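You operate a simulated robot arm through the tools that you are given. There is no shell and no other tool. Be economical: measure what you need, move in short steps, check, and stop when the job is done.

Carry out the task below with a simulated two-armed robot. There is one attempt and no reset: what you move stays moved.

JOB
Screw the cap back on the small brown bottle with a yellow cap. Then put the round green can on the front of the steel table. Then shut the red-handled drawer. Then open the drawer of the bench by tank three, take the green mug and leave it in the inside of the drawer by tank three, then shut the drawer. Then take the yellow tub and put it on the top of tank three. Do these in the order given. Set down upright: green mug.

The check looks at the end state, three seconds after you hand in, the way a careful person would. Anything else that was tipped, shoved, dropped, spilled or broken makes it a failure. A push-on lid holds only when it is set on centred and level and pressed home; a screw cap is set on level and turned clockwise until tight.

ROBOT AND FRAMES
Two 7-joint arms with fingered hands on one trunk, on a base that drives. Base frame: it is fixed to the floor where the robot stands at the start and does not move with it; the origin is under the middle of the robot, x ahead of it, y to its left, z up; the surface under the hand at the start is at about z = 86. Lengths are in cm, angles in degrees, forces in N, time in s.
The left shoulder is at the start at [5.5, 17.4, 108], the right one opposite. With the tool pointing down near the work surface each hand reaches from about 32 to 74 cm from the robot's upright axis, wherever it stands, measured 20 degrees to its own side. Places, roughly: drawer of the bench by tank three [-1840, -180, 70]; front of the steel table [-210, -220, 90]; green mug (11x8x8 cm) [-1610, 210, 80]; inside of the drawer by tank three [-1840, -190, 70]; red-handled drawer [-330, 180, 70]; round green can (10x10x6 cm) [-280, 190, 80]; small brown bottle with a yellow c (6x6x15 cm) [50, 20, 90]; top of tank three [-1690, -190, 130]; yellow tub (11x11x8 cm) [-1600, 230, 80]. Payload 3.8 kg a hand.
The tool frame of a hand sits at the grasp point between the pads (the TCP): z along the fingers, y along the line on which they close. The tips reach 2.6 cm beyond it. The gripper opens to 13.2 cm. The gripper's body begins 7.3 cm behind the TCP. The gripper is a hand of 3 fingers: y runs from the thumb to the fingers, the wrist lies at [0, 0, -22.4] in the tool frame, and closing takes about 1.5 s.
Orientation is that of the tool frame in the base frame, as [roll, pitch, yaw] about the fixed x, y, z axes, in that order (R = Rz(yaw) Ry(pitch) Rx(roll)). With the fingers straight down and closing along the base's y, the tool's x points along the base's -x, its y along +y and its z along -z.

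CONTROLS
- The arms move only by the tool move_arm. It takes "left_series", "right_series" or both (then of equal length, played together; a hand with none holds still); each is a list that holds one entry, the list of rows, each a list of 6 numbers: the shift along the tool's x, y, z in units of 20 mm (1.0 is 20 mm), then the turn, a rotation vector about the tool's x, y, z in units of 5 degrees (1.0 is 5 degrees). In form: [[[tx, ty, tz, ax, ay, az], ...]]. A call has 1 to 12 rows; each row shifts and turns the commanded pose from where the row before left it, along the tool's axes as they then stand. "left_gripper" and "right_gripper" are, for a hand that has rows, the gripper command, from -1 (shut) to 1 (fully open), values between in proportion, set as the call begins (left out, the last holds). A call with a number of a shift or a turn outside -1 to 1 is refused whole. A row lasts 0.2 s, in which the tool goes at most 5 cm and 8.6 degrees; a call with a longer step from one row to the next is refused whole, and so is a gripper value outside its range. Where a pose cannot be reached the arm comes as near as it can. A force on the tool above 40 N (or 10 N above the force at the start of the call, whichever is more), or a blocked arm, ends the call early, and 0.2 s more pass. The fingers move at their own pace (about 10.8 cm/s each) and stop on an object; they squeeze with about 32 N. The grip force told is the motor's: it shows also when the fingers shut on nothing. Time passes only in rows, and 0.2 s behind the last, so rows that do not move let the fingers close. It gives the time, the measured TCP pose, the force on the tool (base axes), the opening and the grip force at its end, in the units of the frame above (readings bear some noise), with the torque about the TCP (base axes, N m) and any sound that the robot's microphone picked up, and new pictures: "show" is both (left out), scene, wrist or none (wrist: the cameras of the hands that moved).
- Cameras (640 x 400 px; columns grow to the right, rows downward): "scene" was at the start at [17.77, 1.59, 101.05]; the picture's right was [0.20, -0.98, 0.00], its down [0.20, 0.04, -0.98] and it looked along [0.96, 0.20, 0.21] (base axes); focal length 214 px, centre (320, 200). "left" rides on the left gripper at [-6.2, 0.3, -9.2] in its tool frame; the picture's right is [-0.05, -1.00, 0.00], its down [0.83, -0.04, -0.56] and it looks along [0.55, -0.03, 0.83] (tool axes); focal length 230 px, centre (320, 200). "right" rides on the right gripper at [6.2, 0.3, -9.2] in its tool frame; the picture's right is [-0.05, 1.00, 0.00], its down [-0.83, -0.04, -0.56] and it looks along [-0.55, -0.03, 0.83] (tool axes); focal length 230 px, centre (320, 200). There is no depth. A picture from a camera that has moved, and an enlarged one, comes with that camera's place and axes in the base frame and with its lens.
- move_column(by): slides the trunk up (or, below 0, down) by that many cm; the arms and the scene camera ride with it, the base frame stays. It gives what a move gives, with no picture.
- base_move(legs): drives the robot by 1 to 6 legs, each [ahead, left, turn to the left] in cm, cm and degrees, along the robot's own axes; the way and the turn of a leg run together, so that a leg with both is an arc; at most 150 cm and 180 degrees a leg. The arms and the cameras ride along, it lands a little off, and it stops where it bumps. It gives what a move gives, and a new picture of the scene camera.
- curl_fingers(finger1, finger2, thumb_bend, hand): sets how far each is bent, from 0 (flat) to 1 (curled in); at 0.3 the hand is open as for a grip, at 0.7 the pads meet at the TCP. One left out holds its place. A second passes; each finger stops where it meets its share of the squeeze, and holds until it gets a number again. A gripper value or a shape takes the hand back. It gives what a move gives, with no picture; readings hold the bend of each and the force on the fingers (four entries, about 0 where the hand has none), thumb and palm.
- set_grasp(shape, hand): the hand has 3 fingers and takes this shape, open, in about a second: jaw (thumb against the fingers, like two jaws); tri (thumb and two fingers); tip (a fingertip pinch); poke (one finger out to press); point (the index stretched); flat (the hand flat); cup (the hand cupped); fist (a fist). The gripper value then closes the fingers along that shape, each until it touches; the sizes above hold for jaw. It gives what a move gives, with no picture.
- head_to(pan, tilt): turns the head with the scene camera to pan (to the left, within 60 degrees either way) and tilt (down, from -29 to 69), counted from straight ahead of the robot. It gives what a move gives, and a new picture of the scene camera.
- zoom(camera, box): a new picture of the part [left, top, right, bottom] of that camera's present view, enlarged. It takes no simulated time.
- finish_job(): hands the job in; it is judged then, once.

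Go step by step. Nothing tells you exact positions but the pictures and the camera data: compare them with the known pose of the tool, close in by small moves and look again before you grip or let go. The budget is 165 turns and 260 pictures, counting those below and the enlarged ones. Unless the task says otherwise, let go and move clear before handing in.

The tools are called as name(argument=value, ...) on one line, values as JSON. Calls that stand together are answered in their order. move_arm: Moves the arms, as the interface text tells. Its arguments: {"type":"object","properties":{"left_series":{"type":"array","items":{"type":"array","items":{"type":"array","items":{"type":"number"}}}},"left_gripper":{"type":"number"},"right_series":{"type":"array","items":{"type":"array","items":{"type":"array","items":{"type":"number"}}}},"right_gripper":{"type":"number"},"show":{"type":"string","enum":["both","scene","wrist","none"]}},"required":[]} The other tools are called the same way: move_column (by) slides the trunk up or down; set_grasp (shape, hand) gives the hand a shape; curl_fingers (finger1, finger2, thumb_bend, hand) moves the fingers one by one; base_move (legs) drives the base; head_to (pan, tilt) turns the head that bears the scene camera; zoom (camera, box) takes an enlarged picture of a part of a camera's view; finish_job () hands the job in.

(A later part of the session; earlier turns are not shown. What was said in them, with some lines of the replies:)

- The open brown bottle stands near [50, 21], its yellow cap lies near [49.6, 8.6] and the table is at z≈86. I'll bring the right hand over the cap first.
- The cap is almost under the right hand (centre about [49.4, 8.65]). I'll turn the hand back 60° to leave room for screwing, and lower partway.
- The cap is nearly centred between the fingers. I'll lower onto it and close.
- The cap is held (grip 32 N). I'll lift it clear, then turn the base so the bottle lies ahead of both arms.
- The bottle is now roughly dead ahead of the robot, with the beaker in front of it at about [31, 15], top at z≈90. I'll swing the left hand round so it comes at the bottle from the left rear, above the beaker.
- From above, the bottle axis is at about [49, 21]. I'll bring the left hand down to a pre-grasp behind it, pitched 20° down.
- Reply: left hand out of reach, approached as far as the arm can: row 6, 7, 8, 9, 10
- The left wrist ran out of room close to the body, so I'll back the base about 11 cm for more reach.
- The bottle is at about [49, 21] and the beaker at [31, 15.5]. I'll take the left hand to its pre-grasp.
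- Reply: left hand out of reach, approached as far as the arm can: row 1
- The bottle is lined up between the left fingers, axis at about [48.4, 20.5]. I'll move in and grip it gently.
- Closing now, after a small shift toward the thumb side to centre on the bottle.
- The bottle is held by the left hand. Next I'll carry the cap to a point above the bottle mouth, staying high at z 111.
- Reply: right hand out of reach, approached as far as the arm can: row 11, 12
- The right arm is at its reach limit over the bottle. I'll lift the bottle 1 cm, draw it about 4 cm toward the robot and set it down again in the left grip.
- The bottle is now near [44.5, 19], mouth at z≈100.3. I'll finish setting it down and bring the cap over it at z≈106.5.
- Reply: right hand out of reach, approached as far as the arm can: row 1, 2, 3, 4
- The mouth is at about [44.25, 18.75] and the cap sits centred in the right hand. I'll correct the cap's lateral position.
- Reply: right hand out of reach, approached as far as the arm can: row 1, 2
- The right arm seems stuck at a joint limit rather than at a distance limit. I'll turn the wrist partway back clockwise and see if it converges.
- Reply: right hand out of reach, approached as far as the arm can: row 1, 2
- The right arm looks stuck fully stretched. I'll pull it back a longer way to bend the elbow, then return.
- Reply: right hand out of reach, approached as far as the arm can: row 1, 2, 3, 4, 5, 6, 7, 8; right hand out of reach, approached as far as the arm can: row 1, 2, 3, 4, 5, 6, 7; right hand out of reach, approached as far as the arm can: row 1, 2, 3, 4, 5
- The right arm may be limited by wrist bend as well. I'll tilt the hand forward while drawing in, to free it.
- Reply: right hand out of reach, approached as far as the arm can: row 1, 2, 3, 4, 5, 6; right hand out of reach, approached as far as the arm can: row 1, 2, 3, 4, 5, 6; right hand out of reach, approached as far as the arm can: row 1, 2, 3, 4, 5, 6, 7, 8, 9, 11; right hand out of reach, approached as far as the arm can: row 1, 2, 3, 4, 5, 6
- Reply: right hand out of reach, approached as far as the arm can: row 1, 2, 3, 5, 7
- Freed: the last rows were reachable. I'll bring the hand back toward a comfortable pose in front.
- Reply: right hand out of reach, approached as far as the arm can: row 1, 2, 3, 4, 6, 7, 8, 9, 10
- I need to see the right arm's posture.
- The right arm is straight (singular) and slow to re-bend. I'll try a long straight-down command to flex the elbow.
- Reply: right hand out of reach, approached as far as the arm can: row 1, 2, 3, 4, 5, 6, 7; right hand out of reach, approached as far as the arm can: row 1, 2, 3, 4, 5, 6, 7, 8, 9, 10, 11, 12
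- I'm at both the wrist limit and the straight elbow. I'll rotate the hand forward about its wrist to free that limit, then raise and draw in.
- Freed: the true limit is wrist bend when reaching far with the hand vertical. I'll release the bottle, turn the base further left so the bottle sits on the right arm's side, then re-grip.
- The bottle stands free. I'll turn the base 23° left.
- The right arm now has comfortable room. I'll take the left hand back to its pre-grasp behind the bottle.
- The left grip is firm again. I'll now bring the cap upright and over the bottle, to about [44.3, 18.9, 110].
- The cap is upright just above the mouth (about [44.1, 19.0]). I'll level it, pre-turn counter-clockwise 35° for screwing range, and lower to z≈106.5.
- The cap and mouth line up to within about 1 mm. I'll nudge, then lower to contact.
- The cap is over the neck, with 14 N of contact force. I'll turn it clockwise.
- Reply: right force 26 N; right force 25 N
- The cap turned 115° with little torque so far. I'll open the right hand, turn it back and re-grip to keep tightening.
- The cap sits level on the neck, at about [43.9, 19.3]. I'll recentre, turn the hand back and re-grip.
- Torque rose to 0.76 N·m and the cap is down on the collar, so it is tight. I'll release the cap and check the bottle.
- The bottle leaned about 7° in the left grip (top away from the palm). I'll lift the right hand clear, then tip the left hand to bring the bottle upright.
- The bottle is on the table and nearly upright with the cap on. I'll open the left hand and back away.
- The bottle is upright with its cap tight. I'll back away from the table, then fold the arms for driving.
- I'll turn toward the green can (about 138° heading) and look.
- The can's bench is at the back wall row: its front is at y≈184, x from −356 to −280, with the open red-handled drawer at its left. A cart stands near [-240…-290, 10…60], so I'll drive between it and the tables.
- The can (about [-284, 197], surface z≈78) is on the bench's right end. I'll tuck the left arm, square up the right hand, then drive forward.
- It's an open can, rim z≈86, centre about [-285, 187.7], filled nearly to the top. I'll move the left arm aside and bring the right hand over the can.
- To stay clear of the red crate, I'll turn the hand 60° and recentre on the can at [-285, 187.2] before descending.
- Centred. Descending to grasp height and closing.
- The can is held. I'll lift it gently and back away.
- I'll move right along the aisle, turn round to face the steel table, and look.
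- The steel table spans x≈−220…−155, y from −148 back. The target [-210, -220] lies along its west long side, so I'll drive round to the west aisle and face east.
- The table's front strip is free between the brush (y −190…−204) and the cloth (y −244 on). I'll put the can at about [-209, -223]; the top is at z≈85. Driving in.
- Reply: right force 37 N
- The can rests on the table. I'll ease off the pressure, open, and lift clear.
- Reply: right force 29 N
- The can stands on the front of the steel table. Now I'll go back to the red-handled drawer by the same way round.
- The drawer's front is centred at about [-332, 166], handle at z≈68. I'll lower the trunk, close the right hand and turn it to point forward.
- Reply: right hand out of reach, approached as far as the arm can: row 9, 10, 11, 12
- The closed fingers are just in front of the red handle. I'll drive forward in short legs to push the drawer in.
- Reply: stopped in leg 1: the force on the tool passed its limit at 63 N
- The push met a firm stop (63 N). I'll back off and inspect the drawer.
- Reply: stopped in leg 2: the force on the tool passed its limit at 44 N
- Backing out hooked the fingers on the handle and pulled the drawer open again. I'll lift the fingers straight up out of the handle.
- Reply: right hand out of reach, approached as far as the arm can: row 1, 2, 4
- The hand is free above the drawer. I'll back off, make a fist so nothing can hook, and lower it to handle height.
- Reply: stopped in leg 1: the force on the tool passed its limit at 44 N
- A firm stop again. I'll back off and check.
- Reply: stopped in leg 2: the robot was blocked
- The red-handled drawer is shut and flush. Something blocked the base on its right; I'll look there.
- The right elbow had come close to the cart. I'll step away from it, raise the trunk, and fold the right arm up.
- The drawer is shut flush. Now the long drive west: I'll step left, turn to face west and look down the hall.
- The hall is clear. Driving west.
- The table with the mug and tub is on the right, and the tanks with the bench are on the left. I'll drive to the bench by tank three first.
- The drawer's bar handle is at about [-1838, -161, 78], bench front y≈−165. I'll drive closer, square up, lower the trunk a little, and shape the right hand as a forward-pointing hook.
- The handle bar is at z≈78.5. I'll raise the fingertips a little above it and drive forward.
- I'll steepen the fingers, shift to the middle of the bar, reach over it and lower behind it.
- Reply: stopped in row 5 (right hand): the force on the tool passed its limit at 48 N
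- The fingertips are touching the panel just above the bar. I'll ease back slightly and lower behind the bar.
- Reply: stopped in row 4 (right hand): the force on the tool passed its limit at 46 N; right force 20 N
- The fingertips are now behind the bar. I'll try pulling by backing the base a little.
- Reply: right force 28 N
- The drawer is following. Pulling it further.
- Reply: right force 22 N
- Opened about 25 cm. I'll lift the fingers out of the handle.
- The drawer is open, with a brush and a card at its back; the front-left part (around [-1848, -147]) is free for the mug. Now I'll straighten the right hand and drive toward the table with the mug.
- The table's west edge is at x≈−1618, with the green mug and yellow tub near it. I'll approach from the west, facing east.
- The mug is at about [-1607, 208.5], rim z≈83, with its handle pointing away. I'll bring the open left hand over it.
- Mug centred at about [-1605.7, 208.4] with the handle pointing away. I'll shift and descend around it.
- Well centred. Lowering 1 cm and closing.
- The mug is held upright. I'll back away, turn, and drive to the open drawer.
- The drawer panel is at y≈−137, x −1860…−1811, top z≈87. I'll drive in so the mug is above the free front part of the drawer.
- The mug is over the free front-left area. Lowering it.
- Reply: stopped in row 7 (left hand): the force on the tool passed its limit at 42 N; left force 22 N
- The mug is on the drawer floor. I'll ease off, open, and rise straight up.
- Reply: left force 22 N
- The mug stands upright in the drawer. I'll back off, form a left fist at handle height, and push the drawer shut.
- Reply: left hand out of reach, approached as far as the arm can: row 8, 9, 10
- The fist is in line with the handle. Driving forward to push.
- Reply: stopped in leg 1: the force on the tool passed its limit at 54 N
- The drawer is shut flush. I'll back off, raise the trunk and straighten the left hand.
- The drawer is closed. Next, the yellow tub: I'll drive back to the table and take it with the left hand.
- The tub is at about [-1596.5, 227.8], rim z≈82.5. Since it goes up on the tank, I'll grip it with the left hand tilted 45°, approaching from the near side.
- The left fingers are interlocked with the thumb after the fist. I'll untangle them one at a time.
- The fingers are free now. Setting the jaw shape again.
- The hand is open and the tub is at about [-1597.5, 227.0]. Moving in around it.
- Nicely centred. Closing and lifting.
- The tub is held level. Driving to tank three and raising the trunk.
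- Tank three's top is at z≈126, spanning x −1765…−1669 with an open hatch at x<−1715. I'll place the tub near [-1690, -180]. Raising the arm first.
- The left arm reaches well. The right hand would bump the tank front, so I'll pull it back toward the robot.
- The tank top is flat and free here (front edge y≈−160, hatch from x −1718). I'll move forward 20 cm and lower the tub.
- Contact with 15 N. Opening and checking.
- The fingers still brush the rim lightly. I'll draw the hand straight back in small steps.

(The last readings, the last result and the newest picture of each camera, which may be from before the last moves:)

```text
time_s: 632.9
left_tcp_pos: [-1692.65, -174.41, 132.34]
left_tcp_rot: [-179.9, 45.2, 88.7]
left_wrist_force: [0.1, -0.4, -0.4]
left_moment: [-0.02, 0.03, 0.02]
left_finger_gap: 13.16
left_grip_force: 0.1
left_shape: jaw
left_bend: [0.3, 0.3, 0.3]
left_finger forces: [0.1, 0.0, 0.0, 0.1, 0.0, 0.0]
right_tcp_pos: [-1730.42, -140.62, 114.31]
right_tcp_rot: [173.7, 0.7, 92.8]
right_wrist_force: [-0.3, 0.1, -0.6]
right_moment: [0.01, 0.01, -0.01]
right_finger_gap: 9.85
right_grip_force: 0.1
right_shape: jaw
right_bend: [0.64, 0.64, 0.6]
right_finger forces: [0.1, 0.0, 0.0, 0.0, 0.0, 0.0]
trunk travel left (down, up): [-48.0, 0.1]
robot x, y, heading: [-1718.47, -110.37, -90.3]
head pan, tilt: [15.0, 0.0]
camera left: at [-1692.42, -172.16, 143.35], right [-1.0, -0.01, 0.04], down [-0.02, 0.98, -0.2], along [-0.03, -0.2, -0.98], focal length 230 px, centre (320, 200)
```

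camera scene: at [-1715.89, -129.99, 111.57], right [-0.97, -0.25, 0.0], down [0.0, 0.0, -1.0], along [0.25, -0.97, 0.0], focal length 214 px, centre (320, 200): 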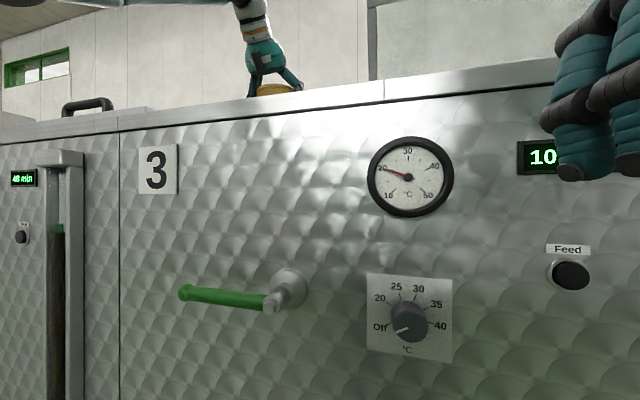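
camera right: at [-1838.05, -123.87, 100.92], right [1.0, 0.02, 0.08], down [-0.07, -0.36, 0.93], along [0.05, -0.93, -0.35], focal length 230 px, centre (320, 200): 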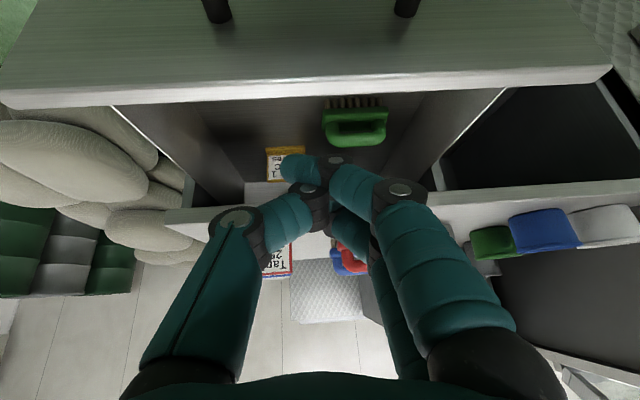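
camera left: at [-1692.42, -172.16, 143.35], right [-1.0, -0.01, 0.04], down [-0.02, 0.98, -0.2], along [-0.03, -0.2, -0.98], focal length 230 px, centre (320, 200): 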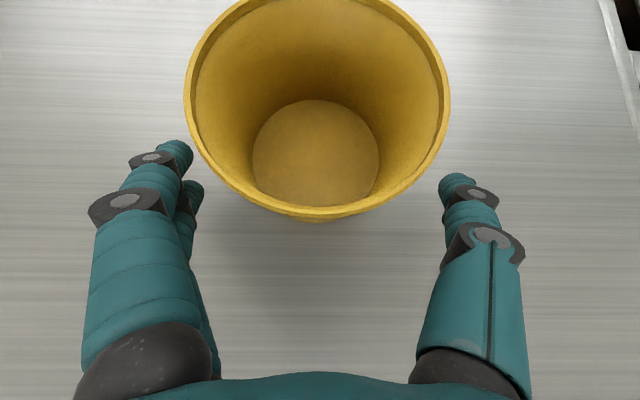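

The tub stands free. Backing the hand and the base well clear.

move_arm(left_series=[[[0.6, 0, -0.6, 0, 0, 0], [0.6, 0, -0.6, 0, 0, 0], [0.5, 0, -0.7, 0, 0, 0], [0.4, 0, -0.8, 0, 0, 0], [0.3, 0, -0.8, 0, 0, 0]]], show="wrist")

base_move(legs=[[-55, 0, 0]])

```text
time_s: 634.1
left_tcp_pos: [-1692.53, -166.09, 134.08]
left_tcp_rot: [179.9, 45.1, 88.7]
left_wrist_force: [0.5, 0.4, 0.1]
left_moment: [0.03, 0.02, 0.03]
left_finger_gap: 13.16
left_grip_force: 0.0
left_shape: jaw
left_bend: [0.3, 0.3, 0.3]
left_finger forces: [0.0, 0.0, 0.0, 0.0, 0.0, 0.0]
right_tcp_pos: [-1730.47, -140.7, 114.29]
right_tcp_rot: [173.8, 0.8, 92.9]
right_wrist_force: [0.5, 0.2, -0.8]
right_moment: [-0.02, -0.02, 0.02]
right_finger_gap: 9.89
right_grip_force: 0.0
right_shape: jaw
right_bend: [0.64, 0.64, 0.6]
right_finger forces: [0.0, 0.0, 0.0, 0.0, 0.1, 0.0]
trunk travel left (down, up): [-48.0, 0.1]
robot x, y, heading: [-1718.06, -110.19, -90.3]
head pan, tilt: [15.0, 0.0]
camera left: at [-1692.19, -163.83, 144.99], right [-1.0, -0.01, 0.04], down [-0.02, 0.98, -0.2], along [-0.03, -0.2, -0.98], focal length 230 px, centre (320, 200)
```

left: 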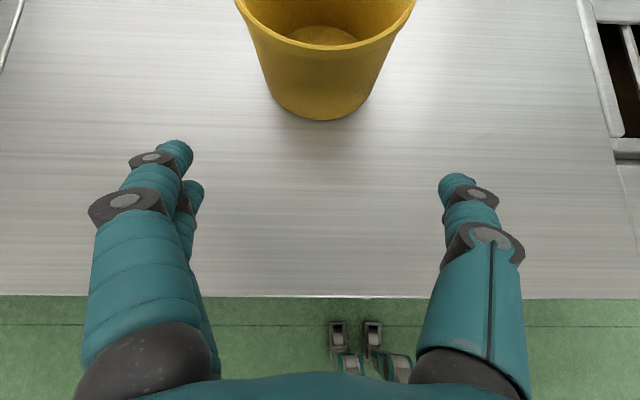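

```text
time_s: 637.2
left_tcp_pos: [-1692.11, -112.43, 134.04]
left_tcp_rot: [180.0, 45.0, 89.1]
left_wrist_force: [-0.8, -0.1, -0.4]
left_moment: [0.01, 0.01, 0.02]
left_finger_gap: 13.19
left_grip_force: 0.1
left_shape: jaw
left_bend: [0.3, 0.3, 0.3]
left_finger forces: [0.0, 0.1, 0.1, 0.0, 0.0, 0.1]
right_tcp_pos: [-1730.1, -87.23, 114.29]
right_tcp_rot: [173.8, 0.7, 93.2]
right_wrist_force: [-0.1, -0.3, 0.2]
right_moment: [0.03, 0.04, 0.01]
right_finger_gap: 9.87
right_grip_force: 0.0
right_shape: jaw
right_bend: [0.64, 0.64, 0.6]
right_finger forces: [0.0, 0.0, 0.0, 0.0, 0.0, 0.0]
trunk travel left (down, up): [-48.0, 0.1]
robot x, y, heading: [-1717.6, -56.72, -89.8]
head pan, tilt: [15.0, 0.0]
camera scene: at [-1715.66, -76.41, 111.56], right [-0.97, -0.26, 0.0], down [0.0, 0.0, -1.0], along [0.26, -0.97, 0.0], focal length 214 px, centre (320, 200)
```

scene: 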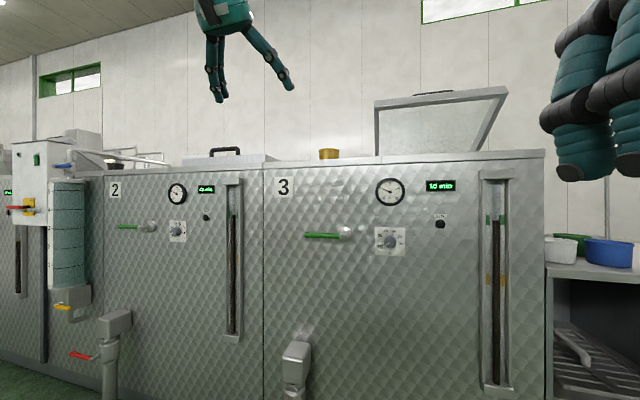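

The tub stands upright on top of tank three, and every step has been done in order, with both hands empty and clear. I'm handing in the job.

finish_job()

```text
The job is handed in.
```

I did all five steps in the order given and handed the job in; I haven't seen how it was judged.

- **Brown bottle:** the yellow cap is screwed on until it stopped turning. I had to move the bottle about 4 cm toward the robot, and it ended upright.
- **Green can:** it is upright on the front of the steel table, at about [-208.5, -222.5].
- **Red-handled drawer:** it is shut flush. The fingers hooked the handle on the first try and pulled it open again, so I re-closed it with a fist.
- **Tank-three drawer and mug:** the green mug stands upright inside the drawer, and the drawer is shut flush.
- **Yellow tub:** it stands upright on top of tank three, clear of the open hatch.

**Possible bump:** after the first drawer the base stopped because something blocked it on the right, probably the right elbow against the cart. I couldn't see the cart afterwards, so it may have been nudged.
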